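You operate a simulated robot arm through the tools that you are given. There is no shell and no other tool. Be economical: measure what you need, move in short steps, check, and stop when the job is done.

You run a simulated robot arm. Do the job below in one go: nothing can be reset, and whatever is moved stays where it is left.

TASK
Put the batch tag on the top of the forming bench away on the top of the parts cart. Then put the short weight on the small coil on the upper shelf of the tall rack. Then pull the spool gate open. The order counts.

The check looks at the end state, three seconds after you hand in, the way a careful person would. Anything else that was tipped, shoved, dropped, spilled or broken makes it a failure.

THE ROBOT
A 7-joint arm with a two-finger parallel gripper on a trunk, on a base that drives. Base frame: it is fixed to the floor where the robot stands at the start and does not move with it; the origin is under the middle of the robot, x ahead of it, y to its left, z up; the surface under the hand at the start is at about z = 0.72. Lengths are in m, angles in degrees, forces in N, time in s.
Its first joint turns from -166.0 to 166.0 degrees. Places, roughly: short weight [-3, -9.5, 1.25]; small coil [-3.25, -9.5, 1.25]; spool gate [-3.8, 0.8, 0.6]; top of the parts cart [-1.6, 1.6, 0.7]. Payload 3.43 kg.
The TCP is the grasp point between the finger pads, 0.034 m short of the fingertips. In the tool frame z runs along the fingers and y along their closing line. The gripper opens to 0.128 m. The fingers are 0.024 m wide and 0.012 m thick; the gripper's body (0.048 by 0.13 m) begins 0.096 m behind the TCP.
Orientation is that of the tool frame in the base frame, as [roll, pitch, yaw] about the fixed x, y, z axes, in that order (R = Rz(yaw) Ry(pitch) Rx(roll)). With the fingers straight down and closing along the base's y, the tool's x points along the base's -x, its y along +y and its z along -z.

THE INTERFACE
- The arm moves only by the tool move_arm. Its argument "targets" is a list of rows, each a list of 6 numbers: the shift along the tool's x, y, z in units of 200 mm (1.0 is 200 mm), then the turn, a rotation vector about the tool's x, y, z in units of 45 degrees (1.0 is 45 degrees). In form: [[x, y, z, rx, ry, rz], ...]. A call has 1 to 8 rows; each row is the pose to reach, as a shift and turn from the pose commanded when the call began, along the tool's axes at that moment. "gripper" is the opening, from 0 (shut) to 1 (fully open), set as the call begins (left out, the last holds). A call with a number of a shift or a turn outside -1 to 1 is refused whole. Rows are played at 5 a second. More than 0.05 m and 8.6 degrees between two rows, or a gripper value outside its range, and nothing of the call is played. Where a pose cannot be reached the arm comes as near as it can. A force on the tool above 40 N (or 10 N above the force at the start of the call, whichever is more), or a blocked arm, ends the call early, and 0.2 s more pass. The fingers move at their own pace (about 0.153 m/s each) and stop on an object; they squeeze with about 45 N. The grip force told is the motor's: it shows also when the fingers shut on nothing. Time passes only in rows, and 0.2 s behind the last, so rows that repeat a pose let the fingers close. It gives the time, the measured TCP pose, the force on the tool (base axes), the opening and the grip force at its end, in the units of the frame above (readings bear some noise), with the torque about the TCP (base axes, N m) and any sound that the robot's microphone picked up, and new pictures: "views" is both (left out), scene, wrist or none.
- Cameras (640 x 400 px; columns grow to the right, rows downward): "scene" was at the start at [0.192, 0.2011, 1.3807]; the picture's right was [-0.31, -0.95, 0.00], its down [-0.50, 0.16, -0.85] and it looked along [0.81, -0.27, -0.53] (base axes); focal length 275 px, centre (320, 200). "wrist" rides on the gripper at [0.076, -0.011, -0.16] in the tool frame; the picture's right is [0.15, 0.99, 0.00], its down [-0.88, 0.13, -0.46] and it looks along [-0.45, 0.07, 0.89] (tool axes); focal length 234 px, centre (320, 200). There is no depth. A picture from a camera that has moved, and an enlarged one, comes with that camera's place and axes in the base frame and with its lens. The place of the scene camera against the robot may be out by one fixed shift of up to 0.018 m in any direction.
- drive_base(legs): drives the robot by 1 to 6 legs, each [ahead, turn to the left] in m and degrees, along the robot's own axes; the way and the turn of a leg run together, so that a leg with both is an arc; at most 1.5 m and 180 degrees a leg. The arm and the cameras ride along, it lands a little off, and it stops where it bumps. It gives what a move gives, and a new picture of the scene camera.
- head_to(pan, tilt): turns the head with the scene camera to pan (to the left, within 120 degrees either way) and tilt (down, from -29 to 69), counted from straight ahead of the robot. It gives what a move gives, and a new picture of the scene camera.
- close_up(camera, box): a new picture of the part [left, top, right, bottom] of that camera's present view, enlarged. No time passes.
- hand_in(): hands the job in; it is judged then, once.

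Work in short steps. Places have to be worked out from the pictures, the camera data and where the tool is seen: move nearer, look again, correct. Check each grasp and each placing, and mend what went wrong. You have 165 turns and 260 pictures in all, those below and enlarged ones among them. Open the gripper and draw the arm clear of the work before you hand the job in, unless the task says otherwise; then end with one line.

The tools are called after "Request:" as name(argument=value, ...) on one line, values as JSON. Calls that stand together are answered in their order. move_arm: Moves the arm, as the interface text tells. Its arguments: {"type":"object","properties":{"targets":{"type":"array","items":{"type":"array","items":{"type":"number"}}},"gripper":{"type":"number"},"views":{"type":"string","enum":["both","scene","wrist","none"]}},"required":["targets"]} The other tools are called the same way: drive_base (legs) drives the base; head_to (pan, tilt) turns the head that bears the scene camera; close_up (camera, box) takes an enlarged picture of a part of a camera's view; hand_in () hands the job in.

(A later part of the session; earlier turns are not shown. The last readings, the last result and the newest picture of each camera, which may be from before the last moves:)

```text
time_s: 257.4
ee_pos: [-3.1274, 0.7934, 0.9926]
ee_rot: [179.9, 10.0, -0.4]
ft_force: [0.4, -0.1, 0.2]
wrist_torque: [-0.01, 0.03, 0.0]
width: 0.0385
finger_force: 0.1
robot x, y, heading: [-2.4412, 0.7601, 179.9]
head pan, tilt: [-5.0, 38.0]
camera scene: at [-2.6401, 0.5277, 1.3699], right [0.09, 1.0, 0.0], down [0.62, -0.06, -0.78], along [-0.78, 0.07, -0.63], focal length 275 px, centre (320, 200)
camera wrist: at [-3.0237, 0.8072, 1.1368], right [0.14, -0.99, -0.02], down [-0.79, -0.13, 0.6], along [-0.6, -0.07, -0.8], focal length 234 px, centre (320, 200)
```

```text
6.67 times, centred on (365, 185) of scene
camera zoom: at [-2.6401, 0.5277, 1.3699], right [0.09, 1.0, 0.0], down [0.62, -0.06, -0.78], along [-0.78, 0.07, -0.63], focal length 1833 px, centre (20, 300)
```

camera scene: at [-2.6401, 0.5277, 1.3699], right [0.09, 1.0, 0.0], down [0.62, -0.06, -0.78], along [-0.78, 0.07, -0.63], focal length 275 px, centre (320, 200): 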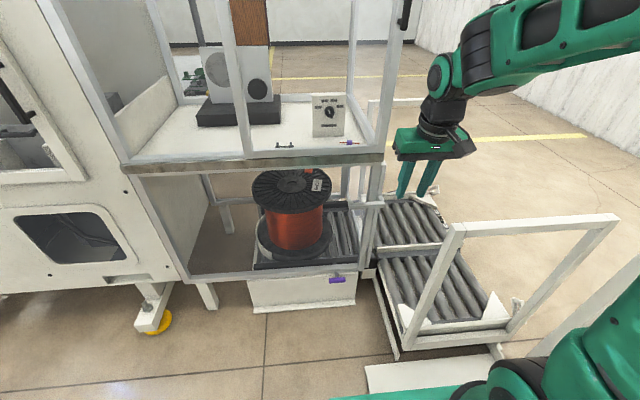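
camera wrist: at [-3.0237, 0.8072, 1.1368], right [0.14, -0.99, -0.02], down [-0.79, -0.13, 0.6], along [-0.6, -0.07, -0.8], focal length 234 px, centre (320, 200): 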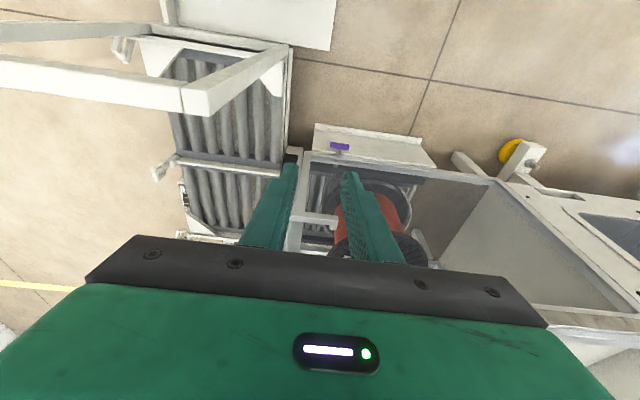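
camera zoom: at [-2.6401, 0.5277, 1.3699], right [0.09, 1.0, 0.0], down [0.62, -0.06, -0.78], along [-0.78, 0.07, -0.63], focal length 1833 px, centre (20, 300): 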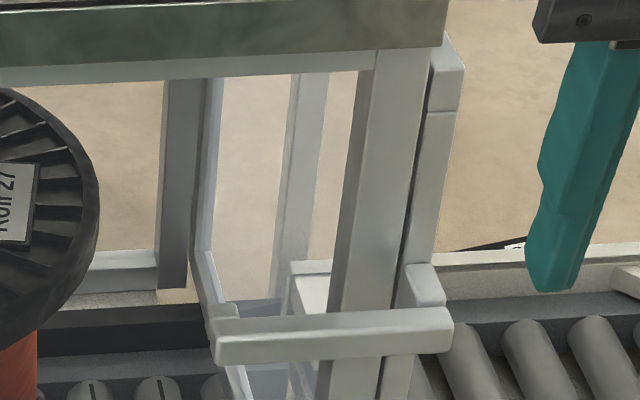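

The handle is a horizontal bar along y, in front of the post, and it's for pulling the side gate out toward the aisle (+x). I'll grip it with the fingers above and below by rolling the tool 90° (camera toward -y), then pull by driving back. Rolling first.

Request:
move_arm(targets=[[0, 0, 0, 0, 0, 0.14], [0, 0, 0, 0, 0, 0.28], [0, 0, 0, 0, 0, 0.42], [0, 0, 0, 0, 0, 0.56], [0, 0, 0, 0, 0, 0.7], [0, 0, 0, 0, 0, 0.84], [0, 0, 0, 0, 0, 1.0]], gripper=0.6, views="none")

Request:
move_arm(targets=[[0, 0, 0, 0, 0, 0.14], [0, 0, 0, 0, 0, 0.28], [0, 0, 0, 0, 0, 0.42], [0, 0, 0, 0, 0, 0.56], [0, 0, 0, 0, 0, 0.7], [0, 0, 0, 0, 0, 0.84], [0, 0, 0, 0, 0, 1.0]])

```text
time_s: 259.0
ee_pos: [-3.1284, 0.7973, 0.9924]
ee_rot: [172.8, 6.9, -45.8]
ft_force: [0.7, 0.4, 0.8]
wrist_torque: [-0.01, -0.01, -0.01]
width: 0.0769
finger_force: 0.0
robot x, y, heading: [-2.4406, 0.7622, 179.7]
head pan, tilt: [-5.0, 38.0]
```

```text
time_s: 260.6
ee_pos: [-3.1272, 0.7975, 0.9962]
ee_rot: [170.1, -0.2, -90.4]
ft_force: [-0.3, -0.4, -0.3]
wrist_torque: [0.02, 0.02, -0.02]
width: 0.0767
finger_force: 0.0
robot x, y, heading: [-2.4379, 0.758, 179.7]
head pan, tilt: [-5.0, 38.0]
camera scene: at [-2.6408, 0.5277, 1.3699], right [0.09, 1.0, 0.0], down [0.62, -0.06, -0.78], along [-0.78, 0.07, -0.63], focal length 275 px, centre (320, 200)
camera wrist: at [-3.0888, 0.7222, 1.1505], right [-0.98, -0.14, 0.17], down [-0.04, 0.88, 0.47], along [-0.22, 0.45, -0.87], focal length 234 px, centre (320, 200)
```

scene: 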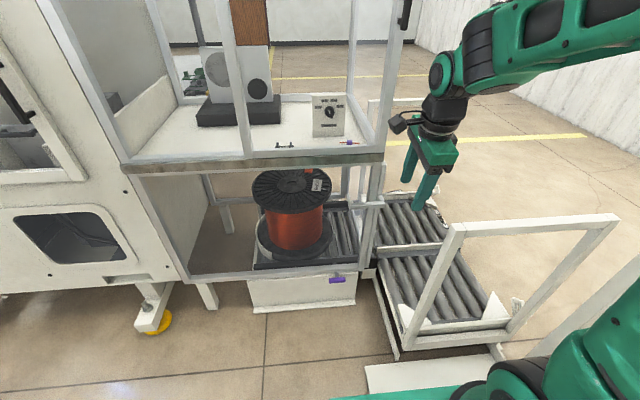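
wrist: 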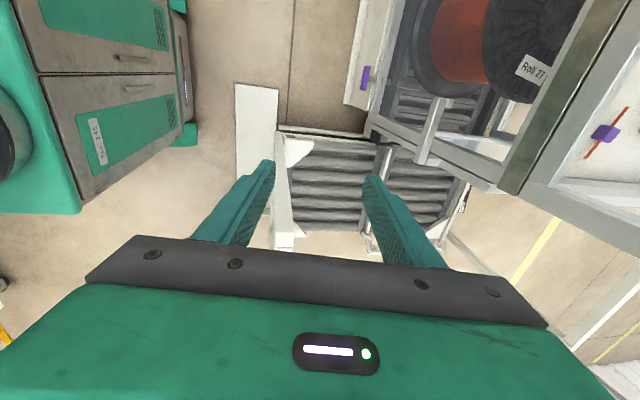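

The wrist camera now sees the handle from above, so I'll enlarge.

Request:
close_up(camera="wrist", box=[360, 70, 520, 200])

```text
3.08 times, centred on (440, 135) of wrist
camera zoom: at [-3.0888, 0.7222, 1.1505], right [-0.98, -0.14, 0.17], down [-0.04, 0.88, 0.47], along [-0.22, 0.45, -0.87], focal length 720 px, centre (-49, 400)
```

zoom: 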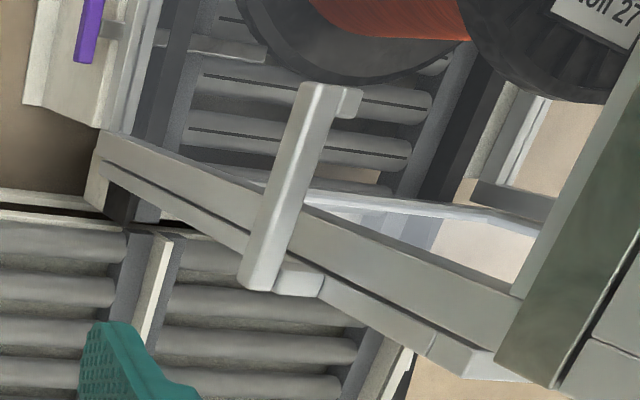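

Clear now: the bar spans y 0.72..0.86 at x≈-3.45, z≈0.645, with standoffs at both ends. I'll tilt the tool toward horizontal while descending to a standoff in front of the bar.

Request:
move_arm(targets=[[0.03, 0.025, 0.13, -0.16, 0, 0], [0.06, 0.05, 0.26, -0.32, 0, 0], [0.09, 0.08, 0.4, -0.48, 0, 0], [0.12, 0.11, 0.55, -0.64, 0, 0], [0.15, 0.135, 0.7, -0.8, 0, 0], [0.185, 0.16, 0.84, -0.96, 0, 0], [0.185, 0.16, 0.84, -1.0, 0, 0]])

```text
time_s: 262.2
ee_pos: [-3.2165, 0.7552, 0.838]
ee_rot: [125.1, -0.1, -90.3]
ft_force: [-0.4, 0.7, -0.7]
wrist_torque: [-0.02, 0.02, 0.07]
width: 0.0769
finger_force: 0.1
out of reach, approached as far as the arm can: row 6, 7
robot x, y, heading: [-2.4418, 0.7632, 179.7]
head pan, tilt: [-5.0, 38.0]
camera scene: at [-2.6411, 0.5283, 1.3699], right [0.09, 1.0, 0.0], down [0.62, -0.06, -0.78], along [-0.78, 0.07, -0.63], focal length 275 px, centre (320, 200)
camera wrist: at [-3.0785, 0.6791, 0.9205], right [-0.57, -0.14, 0.81], down [0.3, 0.88, 0.37], along [-0.76, 0.45, -0.46], focal length 234 px, centre (320, 200)
```

scene: 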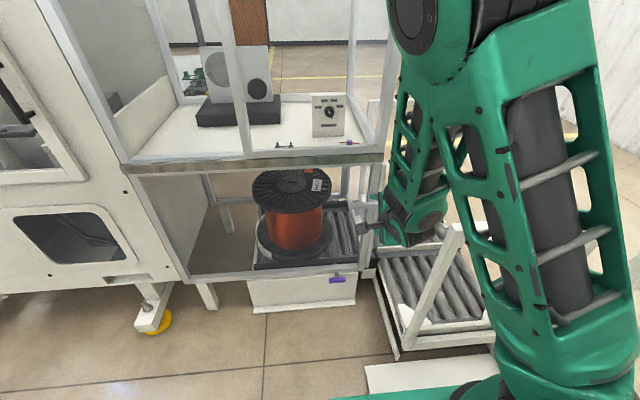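
wrist: 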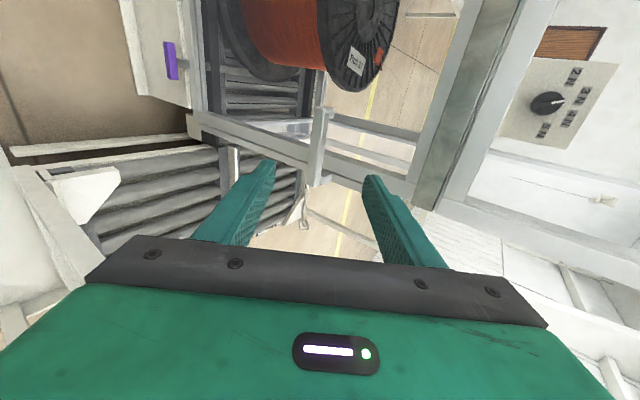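

Triangulating the bar from the two wrist views puts it at x≈-3.41, z≈0.70, y 0.72..0.845, and it already lies between the fingers' line. I'll advance along the tool axis partway.

Request:
move_arm(targets=[[0, 0, 0.2, 0, 0, 0], [0, 0, 0.4, 0, 0, 0], [0, 0, 0.55, 0, 0, 0], [0, 0, 0.55, 0, 0, 0]])

Request:
close_up(camera="wrist", box=[230, 70, 420, 220])

```text
time_s: 263.2
ee_pos: [-3.306, 0.7553, 0.773]
ee_rot: [125.2, -0.1, -90.2]
ft_force: [-1.3, -0.6, -0.5]
wrist_torque: [0.02, 0.0, 0.0]
width: 0.0767
finger_force: 0.1
robot x, y, heading: [-2.4404, 0.7643, 179.7]
head pan, tilt: [-5.0, 38.0]
camera scene: at [-2.6409, 0.5277, 1.3698], right [0.09, 1.0, 0.0], down [0.62, -0.06, -0.78], along [-0.78, 0.07, -0.63], focal length 275 px, centre (320, 200)
camera wrist: at [-3.169, 0.6788, 0.8567], right [-0.57, -0.14, 0.81], down [0.3, 0.88, 0.37], along [-0.77, 0.45, -0.46], focal length 234 px, centre (320, 200)
```

scene: 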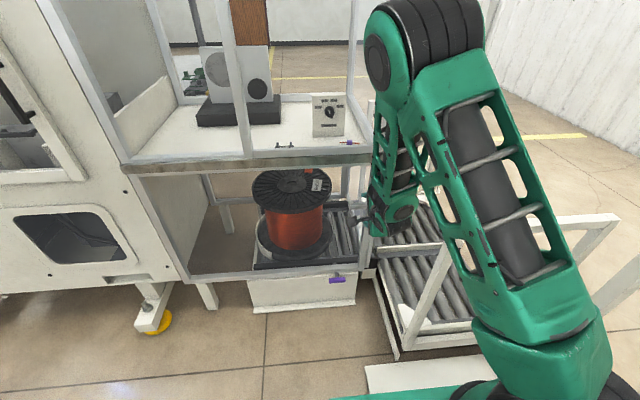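
wrist: 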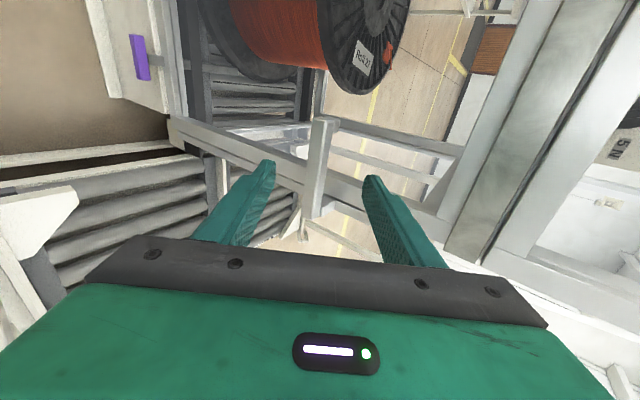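

```text
2.67 times, centred on (325, 145) of wrist
camera zoom: at [-3.169, 0.6788, 0.8567], right [-0.57, -0.14, 0.81], down [0.3, 0.88, 0.37], along [-0.77, 0.45, -0.46], focal length 624 px, centre (307, 347)
```

zoom: 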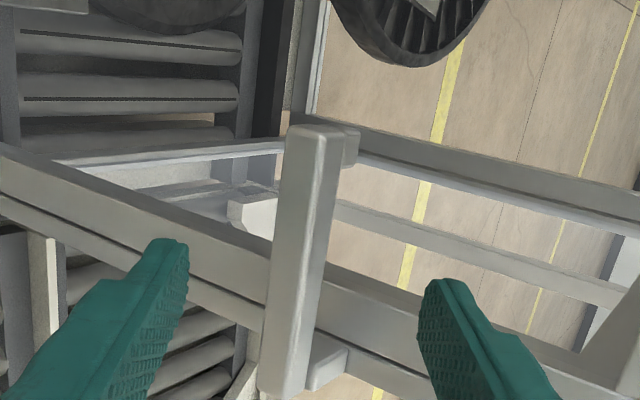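

The bar is confirmed at about (-3.40, 0.70), centred between the fingers. I'll advance another 6 cm.

Request:
move_arm(targets=[[0, 0, 0.15, 0, 0, 0], [0, 0, 0.3, 0, 0, 0], [0, 0, 0.3, 0, 0, 0]], views="wrist")

Request:
close_up(camera="scene", box=[330, 150, 450, 250])

```text
time_s: 264.0
ee_pos: [-3.3541, 0.7532, 0.7404]
ee_rot: [125.0, -0.2, -90.3]
ft_force: [-0.4, 0.1, 0.5]
wrist_torque: [0.0, 0.0, 0.0]
width: 0.0768
finger_force: 0.2
robot x, y, heading: [-2.4436, 0.761, 179.6]
head pan, tilt: [-5.0, 38.0]
camera wrist: at [-3.2173, 0.6777, 0.8235], right [-0.57, -0.14, 0.81], down [0.3, 0.88, 0.37], along [-0.77, 0.45, -0.46], focal length 234 px, centre (320, 200)
```

wrist: 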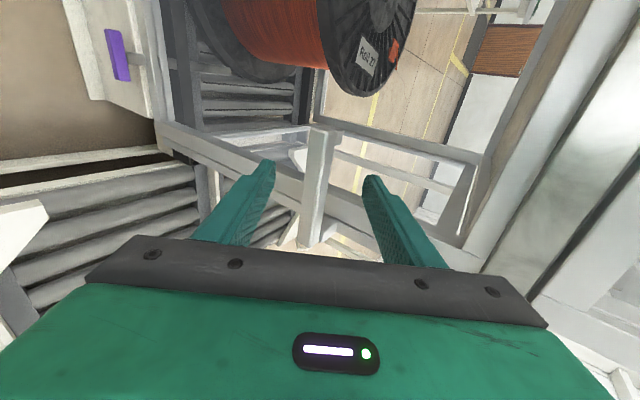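

```text
4.00 times, centred on (390, 200) of scene
camera zoom: at [-2.6409, 0.5277, 1.3698], right [0.09, 1.0, 0.0], down [0.62, -0.06, -0.78], along [-0.78, 0.07, -0.63], focal length 1100 px, centre (40, 200)
```

zoom: 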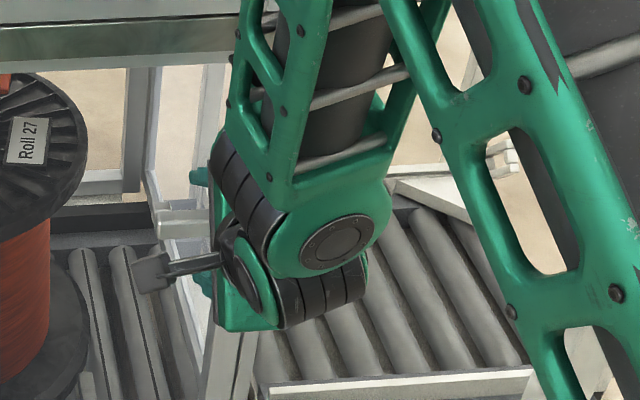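

Bar now at (-3.395, 0.707). I'll advance the last 4 cm so it lies within the pads, then close.

Request:
move_arm(targets=[[0, -0.01, 0.1, 0, 0, 0], [0, -0.015, 0.2, 0, 0, 0], [0, -0.015, 0.2, 0, 0, 0]], views="wrist")

Request:
close_up(camera="wrist", box=[230, 100, 420, 250])

```text
time_s: 264.8
ee_pos: [-3.3857, 0.7529, 0.7152]
ee_rot: [125.0, -0.1, -90.2]
ft_force: [-0.4, 0.2, -0.2]
wrist_torque: [-0.02, -0.01, -0.04]
width: 0.0769
finger_force: 0.1
robot x, y, heading: [-2.4415, 0.7634, 179.5]
head pan, tilt: [-5.0, 38.0]
camera wrist: at [-3.2484, 0.6775, 0.7981], right [-0.57, -0.14, 0.81], down [0.3, 0.88, 0.37], along [-0.77, 0.45, -0.46], focal length 234 px, centre (320, 200)
```

wrist: 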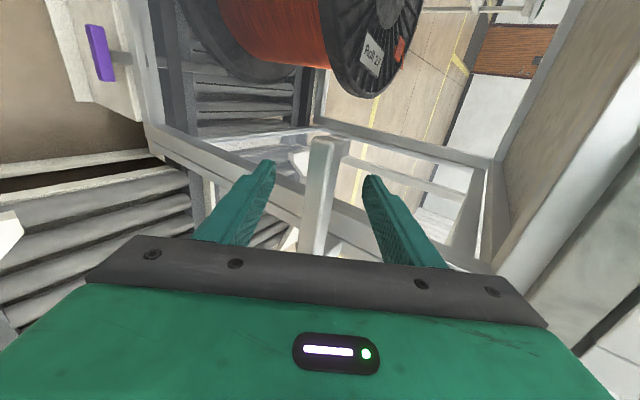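

```text
2.67 times, centred on (325, 175) of wrist
camera zoom: at [-3.2484, 0.6775, 0.7981], right [-0.57, -0.14, 0.81], down [0.3, 0.88, 0.37], along [-0.77, 0.45, -0.46], focal length 624 px, centre (307, 267)
```

zoom: 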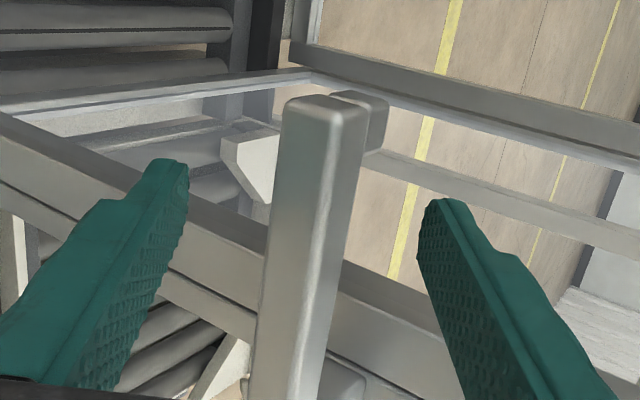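

The bar lies between the pads, so I'll close.

Request:
move_arm(targets=[[0, 0, 0, 0, 0, 0], [0, 0, 0, 0, 0, 0], [0, 0, 0, 0, 0, 0], [0, 0, 0, 0, 0, 0]], gripper=0, views="none")

Request:
close_up(camera="wrist", box=[230, 100, 420, 250])

```text
time_s: 265.8
ee_pos: [-3.3871, 0.752, 0.7168]
ee_rot: [124.9, -0.1, -90.2]
ft_force: [-11.9, -0.4, 7.2]
wrist_torque: [1.09, 0.57, 0.69]
width: 0.0291
finger_force: 45.3
robot x, y, heading: [-2.444, 0.7615, 179.7]
head pan, tilt: [-5.0, 38.0]
```

```text
2.67 times, centred on (325, 175) of wrist
camera zoom: at [-3.2489, 0.6776, 0.7988], right [-0.57, -0.14, 0.81], down [0.3, 0.88, 0.37], along [-0.77, 0.45, -0.46], focal length 624 px, centre (307, 267)
```

zoom: 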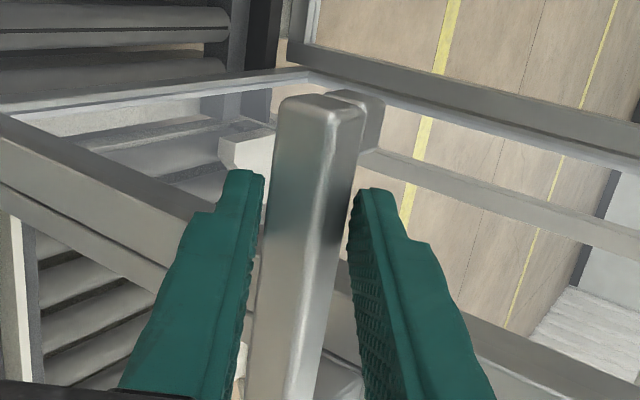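

Gripped at 29 mm. I'll test the pull with 3 cm in +x.

Request:
move_arm(targets=[[0, -0.03, -0.04, 0, 0, 0], [0, -0.058, -0.082, 0, 0, 0], [0, -0.086, -0.1225, 0, 0, 0], [0, -0.086, -0.1225, 0, 0, 0]], views="scene")

Request:
close_up(camera="wrist", box=[230, 100, 420, 250])

```text
time_s: 266.1
ee_pos: [-3.3724, 0.7536, 0.7304]
ee_rot: [123.9, -0.2, -90.3]
ft_force: [51.8, 1.8, 37.0]
wrist_torque: [-0.49, 0.23, 0.58]
width: 0.0001
finger_force: 33.2
robot x, y, heading: [-2.4402, 0.7648, 179.6]
head pan, tilt: [-5.0, 38.0]
stopped in row 1: the force on the tool passed its limit at 46 N (the readings are from after the stop); the commanded pose is now the measured one
camera scene: at [-2.6394, 0.5278, 1.37], right [0.09, 1.0, 0.0], down [0.62, -0.06, -0.78], along [-0.78, 0.07, -0.63], focal length 275 px, centre (320, 200)
```

scene: 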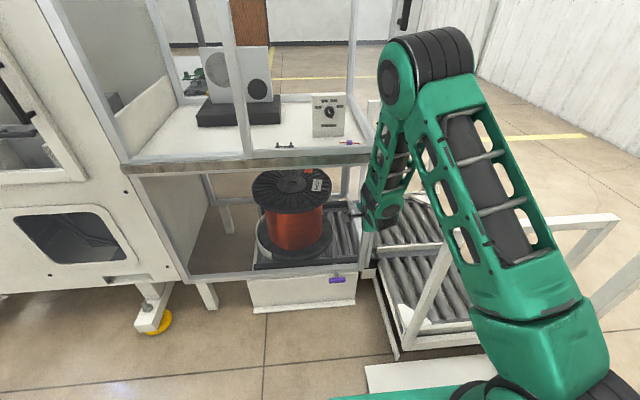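

```text
2.67 times, centred on (325, 175) of wrist
camera zoom: at [-3.2335, 0.6777, 0.8109], right [-0.55, -0.14, 0.82], down [0.31, 0.88, 0.36], along [-0.77, 0.45, -0.44], focal length 624 px, centre (307, 267)
```

zoom: 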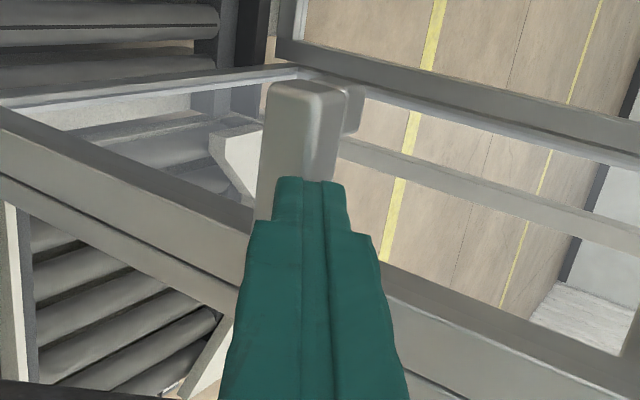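

The grip slipped off the bar's edges because the diagonal angle on a square bar is poor. A steeper hook is better: about 25° from vertical, one finger behind the bar. The tray edge leaves room for that. I'll retreat and re-orient.

Request:
move_arm(targets=[[0, 0, -0.15, 0, 0, 0], [0, 0, -0.32, 0, 0, 0], [0, 0.06, -0.32, 0.14, 0, 0], [0, 0.12, -0.31, 0.28, 0, 0], [0, 0.18, -0.3, 0.42, 0, 0], [0, 0.25, -0.29, 0.56, 0, 0], [0, 0.25, -0.29, 0.69, 0, 0], [0, 0.25, -0.29, 0.69, 0, 0]], views="none")

Request:
move_arm(targets=[[0, 0, 0, 0, 0, 0], [0, 0, 0, 0, 0, 0]], gripper=0.6)

Request:
close_up(camera="wrist", box=[230, 70, 420, 220])

```text
time_s: 267.9
ee_pos: [-3.3553, 0.7538, 0.8023]
ee_rot: [154.9, -0.2, -90.2]
ft_force: [1.3, -0.5, -0.6]
wrist_torque: [0.0, -0.01, -0.02]
width: 0.0
finger_force: 33.0
robot x, y, heading: [-2.4399, 0.7627, 179.7]
head pan, tilt: [-5.0, 38.0]
```

```text
time_s: 268.5
ee_pos: [-3.3558, 0.7524, 0.8025]
ee_rot: [154.9, -0.2, -90.1]
ft_force: [-0.4, 0.4, -0.3]
wrist_torque: [0.03, -0.02, 0.0]
width: 0.0766
finger_force: 0.1
robot x, y, heading: [-2.4404, 0.7611, 180.0]
head pan, tilt: [-5.0, 38.0]
camera scene: at [-2.641, 0.5277, 1.3698], right [0.09, 1.0, 0.0], down [0.62, -0.06, -0.78], along [-0.78, 0.07, -0.63], focal length 275 px, centre (320, 200)
camera wrist: at [-3.2778, 0.6777, 0.9429], right [-0.9, -0.14, 0.42], down [0.08, 0.88, 0.47], along [-0.44, 0.45, -0.78], focal length 234 px, centre (320, 200)
```

scene: 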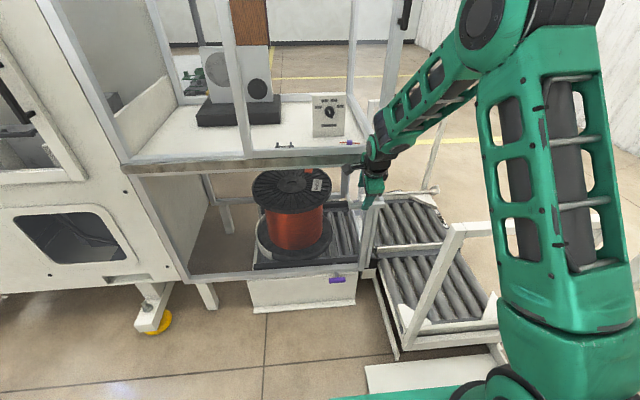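
wrist: 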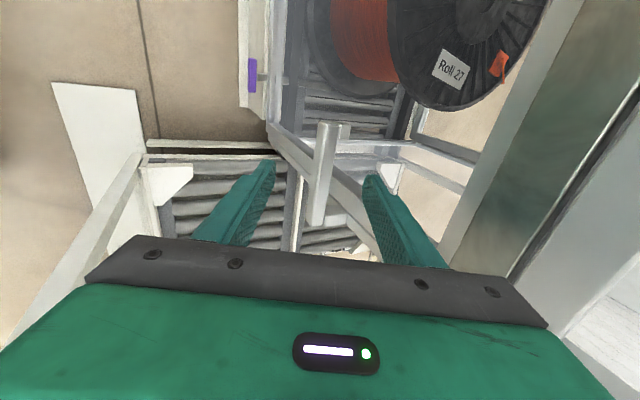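

```text
2.67 times, centred on (325, 145) of wrist
camera zoom: at [-3.2778, 0.6777, 0.9429], right [-0.9, -0.14, 0.42], down [0.08, 0.88, 0.47], along [-0.44, 0.45, -0.78], focal length 624 px, centre (307, 347)
```

zoom: 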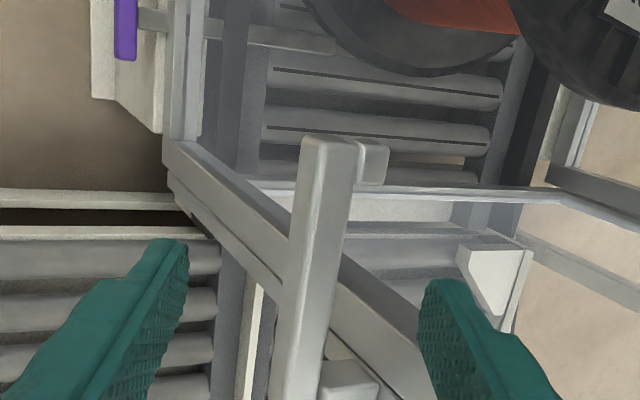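

The bar is at (-3.408, 0.70) and about 24 mm thick, centred between the open fingers. I'll descend along the tool axis 6 cm and check before hooking.

Request:
move_arm(targets=[[-0.02, 0, 0.15, 0, 0, 0], [-0.04, 0, 0.3, 0, 0, 0], [-0.04, 0, 0.3, 0, 0, 0]], views="none")

Request:
close_up(camera="wrist", box=[230, 90, 420, 240])

```text
time_s: 269.3
ee_pos: [-3.3836, 0.7596, 0.7472]
ee_rot: [154.9, -0.2, -90.2]
ft_force: [1.2, 0.2, 1.1]
wrist_torque: [0.0, 0.03, 0.0]
width: 0.0767
finger_force: 0.0
robot x, y, heading: [-2.4445, 0.7647, 179.6]
head pan, tilt: [-5.0, 38.0]
```

```text
2.67 times, centred on (325, 165) of wrist
camera zoom: at [-3.304, 0.6843, 0.8876], right [-0.9, -0.14, 0.42], down [0.08, 0.88, 0.47], along [-0.44, 0.45, -0.78], focal length 624 px, centre (307, 293)
```

zoom: 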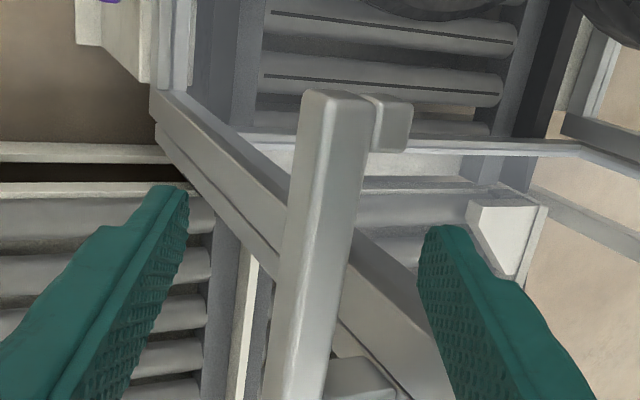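

Clear on both sides of the bar. I'll go down the remaining 4.5 cm and close.

Request:
move_arm(targets=[[0, 0, 0.12, 0, 0, 0], [0, 0, 0.22, 0, 0, 0], [0, 0, 0.22, 0, 0, 0]], views="none")

Request:
close_up(camera="wrist", box=[230, 90, 420, 240])

Request:
move_arm(targets=[[0, 0, 0, 0, 0, 0], [0, 0, 0, 0, 0, 0], [0, 0, 0, 0, 0, 0], [0, 0, 0, 0, 0, 0]], gripper=0, views="wrist")

```text
time_s: 269.9
ee_pos: [-3.3878, 0.7594, 0.7282]
ee_rot: [154.1, -0.2, -90.1]
ft_force: [-0.3, -0.7, -1.6]
wrist_torque: [0.01, -0.01, 0.01]
width: 0.0767
finger_force: 0.0
robot x, y, heading: [-2.4432, 0.7586, 179.9]
head pan, tilt: [-5.0, 38.0]
stopped in row 2: the force on the tool passed its limit at 67 N (the readings are from after the stop); the commanded pose is now the measured one
```

```text
2.67 times, centred on (325, 165) of wrist
camera zoom: at [-3.308, 0.6841, 0.8671], right [-0.89, -0.14, 0.43], down [0.08, 0.88, 0.46], along [-0.45, 0.45, -0.77], focal length 624 px, centre (307, 293)
```

zoom: 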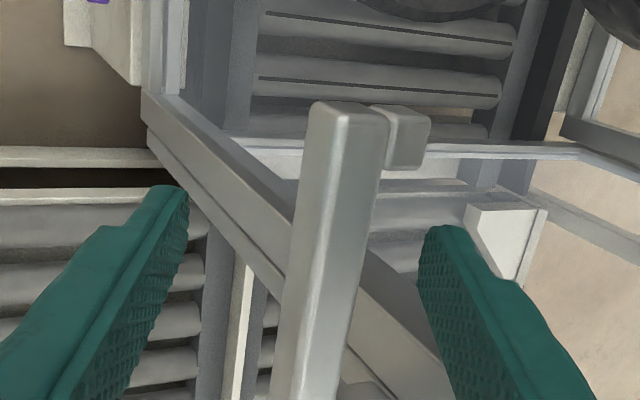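

```text
time_s: 270.4
ee_pos: [-3.3843, 0.7585, 0.7455]
ee_rot: [152.3, -0.2, -90.1]
ft_force: [2.4, -1.0, 6.4]
wrist_torque: [0.07, -0.01, -0.02]
width: 0.0
finger_force: 32.6
robot x, y, heading: [-2.4423, 0.7626, 179.9]
head pan, tilt: [-5.0, 38.0]
stopped in row 2: the force on the tool passed its limit at 43 N (the readings are from after the stop); the commanded pose is now the measured one
camera wrist: at [-3.3014, 0.6842, 0.8824], right [-0.88, -0.14, 0.46], down [0.1, 0.88, 0.46], along [-0.47, 0.45, -0.76], focal length 234 px, centre (320, 200)
```

wrist: 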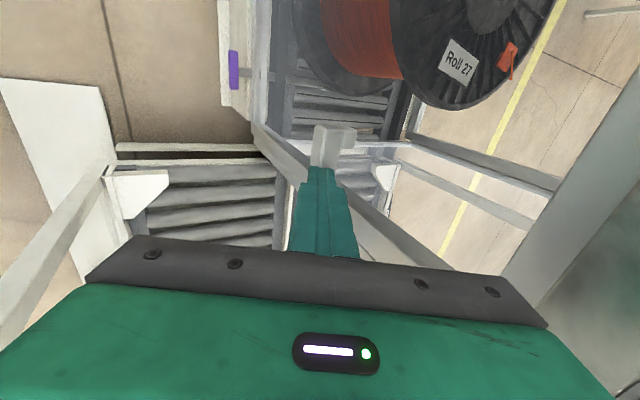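

The rear finger met something behind the bar, so I'm abandoning the hook. Instead I'll grip the bar's flat top and bottom faces with a near-horizontal tool near the bar's free end (y≈0.742). First I'll retreat and back the base up 15 cm for reach.

Request:
move_arm(targets=[[0, 0, -0.2, 0, 0, 0], [0, 0, -0.4, 0, 0, 0], [0, 0, -0.6, 0, 0, 0], [0, 0, -0.8, 0, 0, 0]], views="none")

Request:
drive_base(legs=[[-0.17, 0]])

Request:
close_up(camera="wrist", box=[280, 40, 500, 220])

```text
time_s: 271.4
ee_pos: [-3.3113, 0.7599, 0.8869]
ee_rot: [152.4, -0.2, -90.1]
ft_force: [0.9, 0.2, -0.4]
wrist_torque: [-0.02, 0.0, 0.05]
width: 0.0
finger_force: 32.6
robot x, y, heading: [-2.4426, 0.7653, 179.6]
head pan, tilt: [-5.0, 38.0]
```

```text
time_s: 272.9
ee_pos: [-3.1408, 0.7573, 0.8862]
ee_rot: [152.3, -0.2, -90.1]
ft_force: [-0.1, -0.1, -0.4]
wrist_torque: [0.01, 0.03, -0.04]
width: 0.0
finger_force: 33.0
robot x, y, heading: [-2.2726, 0.762, 179.9]
head pan, tilt: [-5.0, 38.0]
camera scene: at [-2.4699, 0.5267, 1.3699], right [0.09, 1.0, 0.0], down [0.62, -0.06, -0.78], along [-0.78, 0.07, -0.63], focal length 275 px, centre (320, 200)
```

scene: 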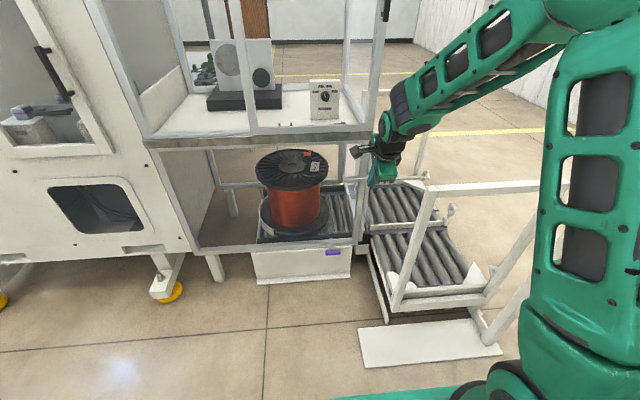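

```text
2.22 times, centred on (390, 130) of wrist
camera zoom: at [-3.0562, 0.6828, 1.024], right [-0.88, -0.14, 0.46], down [0.1, 0.88, 0.46], along [-0.47, 0.45, -0.76], focal length 520 px, centre (164, 356)
```

zoom: 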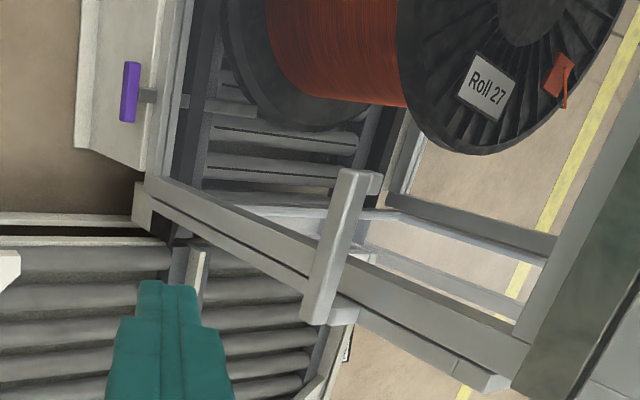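

I can see the glass gate panel behind the post and the bar's flat faces. I'll rotate the tool toward horizontal at a standoff in front of the bar.

Request:
move_arm(targets=[[0.004, 0.014, 0.13, -0.15, 0, 0], [0.008, 0.028, 0.26, -0.3, 0, 0], [0.012, 0.042, 0.39, -0.45, 0, 0], [0.016, 0.056, 0.52, -0.6, 0, 0], [0.02, 0.07, 0.65, -0.75, 0, 0], [0.023, 0.084, 0.78, -0.9, 0, 0], [0.025, 0.095, 0.88, -1.0, 0, 0], [0.025, 0.095, 0.88, -1.0, 0, 0]], gripper=0.6)

```text
time_s: 274.7
ee_pos: [-3.2319, 0.7528, 0.7532]
ee_rot: [106.5, -0.2, -90.0]
ft_force: [0.2, -0.1, 0.6]
wrist_torque: [-0.04, 0.01, 0.0]
width: 0.0769
finger_force: 0.1
robot x, y, heading: [-2.2741, 0.7625, 179.8]
head pan, tilt: [-5.0, 38.0]
camera scene: at [-2.4699, 0.5267, 1.3698], right [0.09, 1.0, 0.0], down [0.62, -0.06, -0.78], along [-0.78, 0.07, -0.63], focal length 275 px, centre (320, 200)
camera wrist: at [-3.0744, 0.6784, 0.7884], right [-0.28, -0.14, 0.95], down [0.4, 0.88, 0.25], along [-0.87, 0.45, -0.19], focal length 234 px, centre (320, 200)
```

scene: 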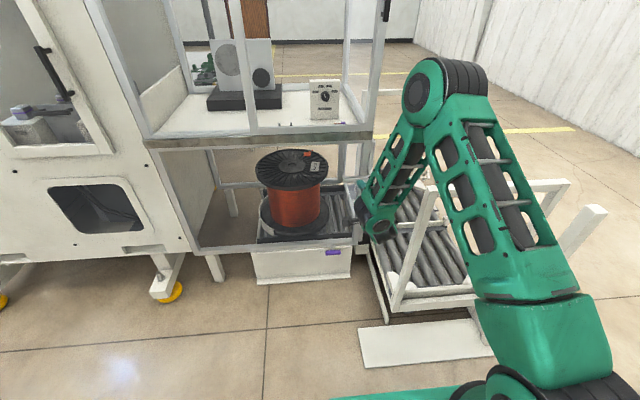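
wrist: 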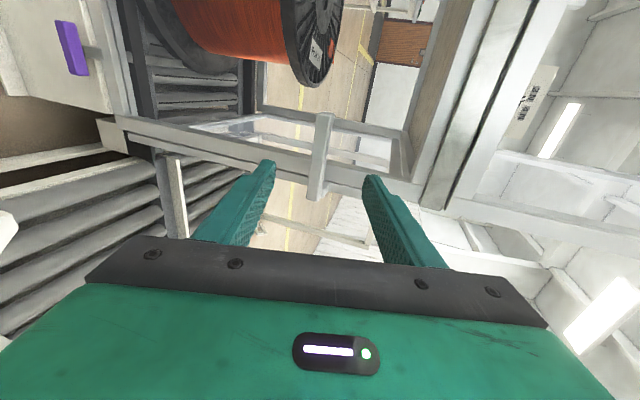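

Tilt 73.5° reached, with the bar centred between the fingers. I'll flatten 10° more and move to within 6 cm.

Request:
move_arm(targets=[[0.006, -0.02, 0.14, -0.07, 0, 0], [0.012, -0.04, 0.28, -0.14, 0, 0], [0.02, -0.06, 0.42, -0.2, 0, 0], [0.025, -0.074, 0.54, -0.22, 0, 0], [0.025, -0.074, 0.54, -0.22, 0, 0]], views="wrist")

Request:
close_up(camera="wrist", box=[230, 90, 420, 240])

```text
time_s: 275.9
ee_pos: [-3.3305, 0.7478, 0.7079]
ee_rot: [96.6, -0.2, -90.0]
ft_force: [-0.5, 0.3, -0.4]
wrist_torque: [-0.03, -0.06, 0.01]
width: 0.0769
finger_force: 0.0
robot x, y, heading: [-2.2723, 0.7629, 179.8]
head pan, tilt: [-5.0, 38.0]
camera wrist: at [-3.1702, 0.6716, 0.7157], right [-0.11, -0.14, 0.98], down [0.44, 0.88, 0.18], along [-0.89, 0.45, -0.04], focal length 234 px, centre (320, 200)
```

wrist: 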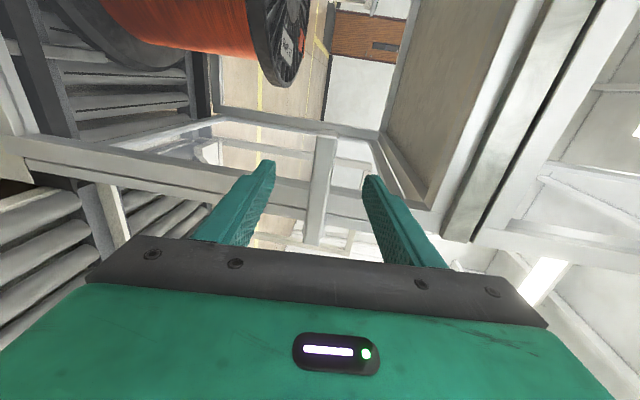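

```text
2.67 times, centred on (325, 165) of wrist
camera zoom: at [-3.1702, 0.6716, 0.7157], right [-0.11, -0.14, 0.98], down [0.44, 0.88, 0.18], along [-0.89, 0.45, -0.04], focal length 624 px, centre (307, 293)
```

zoom: 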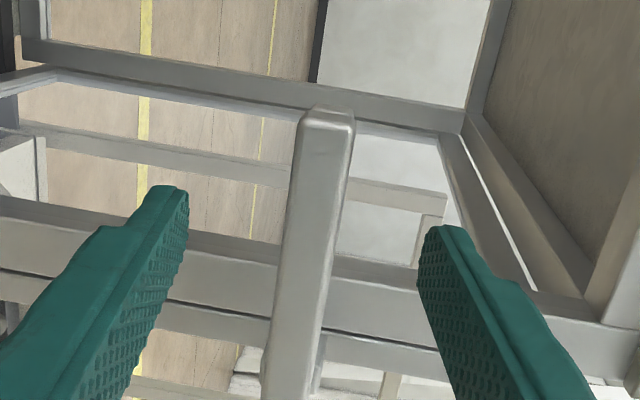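

The bar is level with the fingers (z≈0.70). I'll advance 6 cm and close.

Request:
move_arm(targets=[[0, 0, 0.14, 0, 0, 0], [0, 0, 0.25, 0, 0, 0], [0, 0, 0.31, 0, 0, 0], [0, 0, 0.31, 0, 0, 0]], views="none")

Request:
close_up(camera="wrist", box=[230, 90, 420, 240])

```text
time_s: 276.9
ee_pos: [-3.3918, 0.745, 0.7015]
ee_rot: [96.7, -0.2, -90.0]
ft_force: [0.4, -1.1, 0.1]
wrist_torque: [-0.01, 0.02, -0.01]
width: 0.0769
finger_force: 0.0
robot x, y, heading: [-2.2748, 0.7639, 180.0]
head pan, tilt: [-5.0, 38.0]
```

```text
2.67 times, centred on (325, 165) of wrist
camera zoom: at [-3.2316, 0.6703, 0.7083], right [-0.12, -0.14, 0.98], down [0.44, 0.88, 0.18], along [-0.89, 0.45, -0.04], focal length 624 px, centre (307, 293)
```

zoom: 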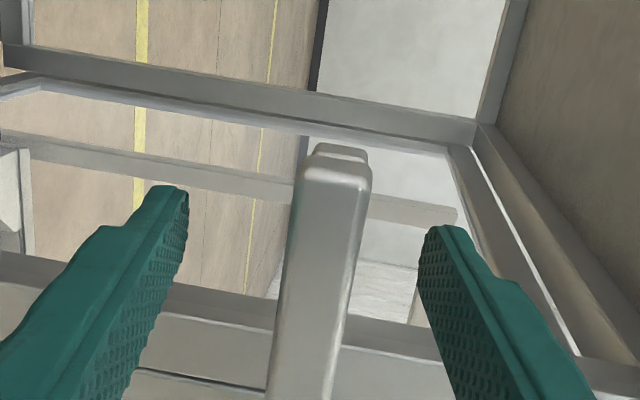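

I'll go 1 cm deeper, guarded, and close on the bar.

Request:
move_arm(targets=[[0, 0, 0.05, 0, 0, 0], [0, 0, 0.05, 0, 0, 0]], views="none")

Request:
move_arm(targets=[[0, 0, 0, 0, 0, 0], [0, 0, 0, 0, 0, 0], [0, 0, 0, 0, 0, 0], [0, 0, 0, 0, 0, 0]], gripper=0, views="none")

Request:
close_up(camera="wrist", box=[230, 90, 420, 240])

```text
time_s: 277.5
ee_pos: [-3.4018, 0.7471, 0.6994]
ee_rot: [96.7, -0.2, -90.0]
ft_force: [0.0, 0.0, -0.8]
wrist_torque: [0.01, -0.03, -0.01]
width: 0.077
finger_force: 0.0
robot x, y, heading: [-2.2729, 0.7597, 179.7]
head pan, tilt: [-5.0, 38.0]
```

```text
time_s: 278.5
ee_pos: [-3.4015, 0.7471, 0.7011]
ee_rot: [96.6, -0.3, -90.1]
ft_force: [-12.6, -1.6, 5.0]
wrist_torque: [1.23, 0.88, 0.17]
width: 0.0237
finger_force: 44.5
robot x, y, heading: [-2.2733, 0.7627, 180.1]
head pan, tilt: [-5.0, 38.0]
```

```text
2.67 times, centred on (325, 165) of wrist
camera zoom: at [-3.2416, 0.671, 0.7084], right [-0.11, -0.14, 0.98], down [0.44, 0.88, 0.18], along [-0.89, 0.45, -0.04], focal length 624 px, centre (307, 293)
```

zoom: 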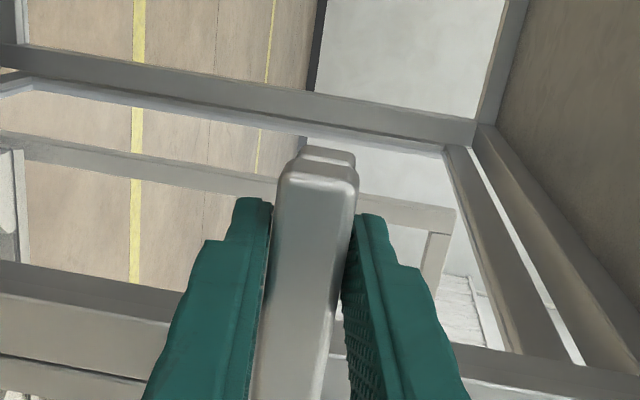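

Flat grip at 23.7 mm. I'll test the pull with 2 cm in +x.

Request:
move_arm(targets=[[0, -0.003, -0.025, 0, 0, 0], [0, -0.006, -0.05, 0, 0, 0], [0, -0.009, -0.075, 0, 0, 0], [0, -0.012, -0.1, 0, 0, 0]], views="none")

Request:
close_up(camera="wrist", box=[230, 90, 420, 240])

```text
time_s: 279.0
ee_pos: [-3.3884, 0.7472, 0.7263]
ee_rot: [94.7, -0.2, -90.2]
ft_force: [-2.0, -0.1, 16.6]
wrist_torque: [1.16, 1.32, -0.87]
width: 0.0228
finger_force: 44.9
robot x, y, heading: [-2.2707, 0.7624, 180.0]
head pan, tilt: [-5.0, 38.0]
stopped in row 2: the force on the tool passed its limit at 70 N (the readings are from after the stop); the commanded pose is now the measured one
```

```text
2.67 times, centred on (325, 165) of wrist
camera zoom: at [-3.2288, 0.6717, 0.7287], right [-0.08, -0.14, 0.99], down [0.45, 0.88, 0.16], along [-0.89, 0.45, -0.01], focal length 624 px, centre (307, 293)
```

zoom: 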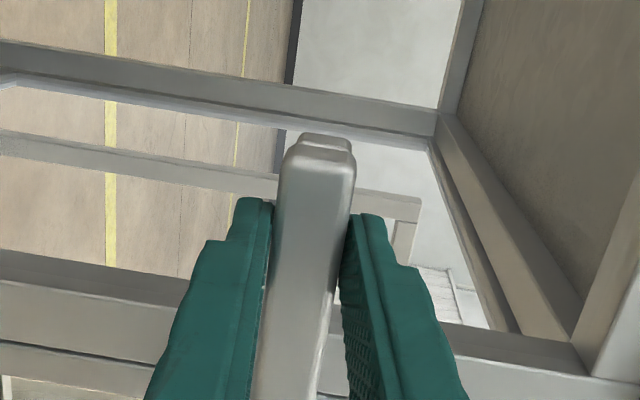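

The bar is still held, and it rose 2.5 cm as I pulled, so the gate seems to move upward, or on an arc. I'll look at the scene.

Request:
close_up(camera="scene", box=[300, 120, 440, 260])

Request:
move_arm(targets=[[0, 0, 0, 0, 0, 0], [0, 0, 0, 0, 0, 0], [0, 0, 0, 0, 0, 0]], views="none")

```text
2.86 times, centred on (370, 190) of scene
camera zoom: at [-2.4686, 0.5267, 1.3701], right [0.09, 1.0, 0.0], down [0.62, -0.06, -0.78], along [-0.78, 0.07, -0.63], focal length 786 px, centre (177, 229)
```

zoom: 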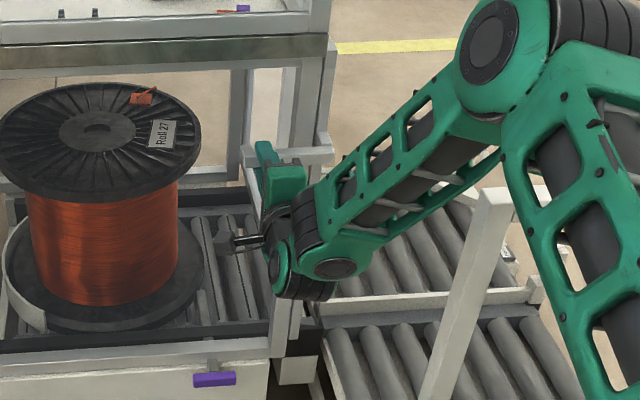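

```text
time_s: 279.8
ee_pos: [-3.3894, 0.7471, 0.7166]
ee_rot: [95.5, -0.3, -90.0]
ft_force: [-30.2, 0.2, -0.3]
wrist_torque: [1.14, 0.8, 0.16]
width: 0.0233
finger_force: 45.1
robot x, y, heading: [-2.2699, 0.7643, 179.7]
head pan, tilt: [-5.0, 38.0]
```

The gripper slid about 9 mm along the bar in +x while z changed freely. I'll test the compliance upward: relax x and raise 2 cm.

Request:
move_arm(targets=[[0, 0.025, 0.03, 0, 0, 0], [0, 0.05, 0.045, 0, 0, 0], [0, 0.075, 0.045, 0, 0, 0], [0, 0.1, 0.045, 0, 0, 0], [0, 0.1, 0.045, 0, 0, 0]], views="none")

Request:
close_up(camera="wrist", box=[230, 90, 420, 240])

Request:
close_up(camera="scene", box=[300, 120, 440, 260])

```text
time_s: 281.0
ee_pos: [-3.3973, 0.7456, 0.7376]
ee_rot: [95.5, -0.4, -90.0]
ft_force: [38.3, -0.8, -0.9]
wrist_torque: [1.08, 0.72, 0.21]
width: 0.0233
finger_force: 45.0
robot x, y, heading: [-2.2721, 0.7631, 180.0]
head pan, tilt: [-5.0, 38.0]
```

```text
2.67 times, centred on (325, 165) of wrist
camera zoom: at [-3.2377, 0.671, 0.7416], right [-0.1, -0.14, 0.99], down [0.44, 0.88, 0.17], along [-0.89, 0.45, -0.02], focal length 624 px, centre (307, 293)
```

zoom: 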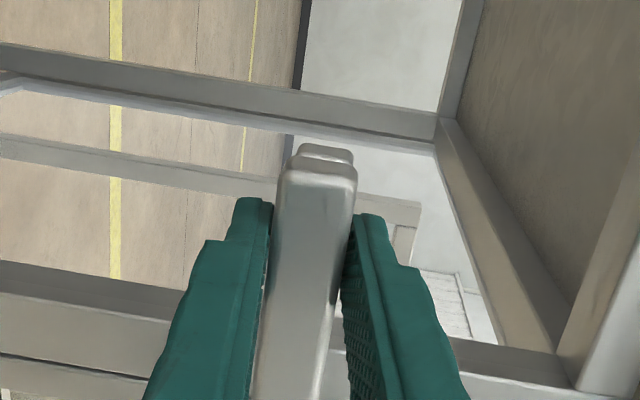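

```text
2.86 times, centred on (370, 190) of scene
camera zoom: at [-2.469, 0.5266, 1.37], right [0.09, 1.0, 0.0], down [0.62, -0.06, -0.78], along [-0.78, 0.07, -0.63], focal length 786 px, centre (177, 229)
```

zoom: 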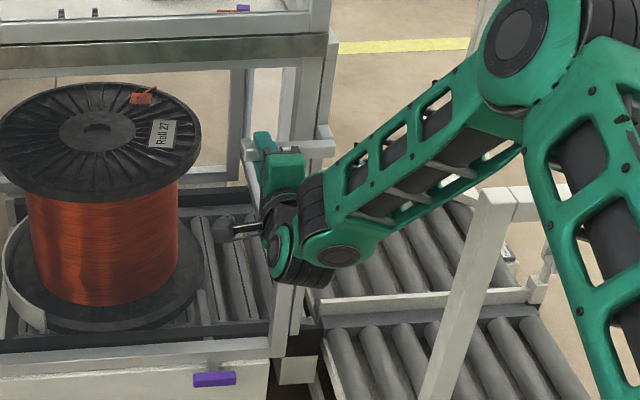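

The bar rises freely (no vertical force) but is stiff in x, so this is a lift gate that slides up. I'll raise it 15 cm, easing x.

Request:
move_arm(targets=[[0, 0.1, -0.04, 0, 0, 0], [0, 0.25, -0.055, 0, 0, 0], [0, 0.42, -0.07, 0, 0, 0], [0, 0.58, -0.085, 0, 0, 0], [0, 0.75, -0.1, 0, 0, 0], [0, 0.75, -0.1, 0, 0, 0]])

Request:
close_up(camera="scene", box=[300, 60, 440, 260])

```text
time_s: 282.4
ee_pos: [-3.3933, 0.7464, 0.8858]
ee_rot: [95.5, -0.1, -90.2]
ft_force: [3.1, 2.4, 2.2]
wrist_torque: [1.16, 0.93, -0.82]
width: 0.0233
finger_force: 45.2
robot x, y, heading: [-2.273, 0.7546, 179.7]
head pan, tilt: [-5.0, 38.0]
camera scene: at [-2.4698, 0.5267, 1.3699], right [0.09, 1.0, 0.0], down [0.62, -0.06, -0.78], along [-0.78, 0.07, -0.63], focal length 275 px, centre (320, 200)
camera wrist: at [-3.2336, 0.6718, 0.8901], right [-0.1, -0.14, 0.98], down [0.44, 0.88, 0.17], along [-0.89, 0.45, -0.02], focal length 234 px, centre (320, 200)
```

scene: 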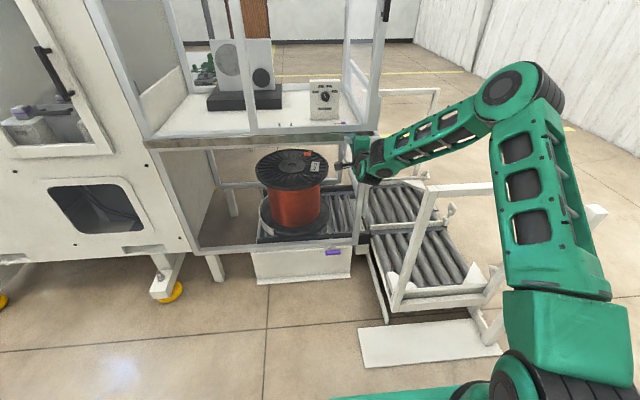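
wrist: 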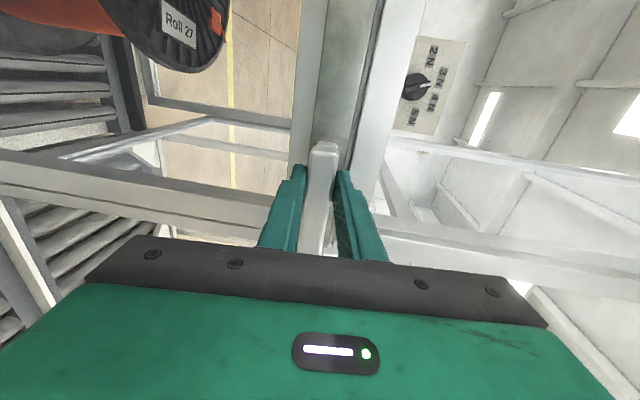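

```text
2.00 times, centred on (370, 160) of scene
camera zoom: at [-2.4698, 0.5267, 1.3699], right [0.09, 1.0, 0.0], down [0.62, -0.06, -0.78], along [-0.78, 0.07, -0.63], focal length 550 px, centre (220, 280)
```

zoom: 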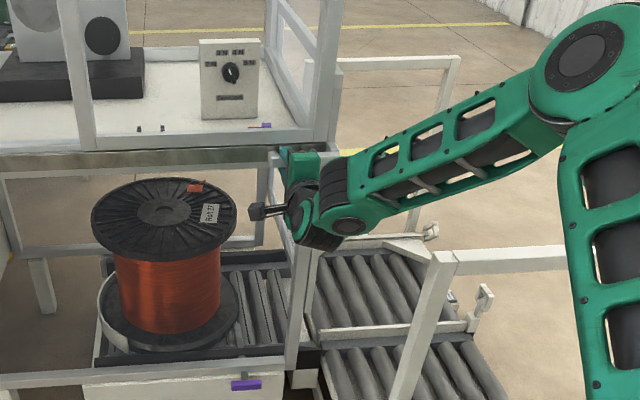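

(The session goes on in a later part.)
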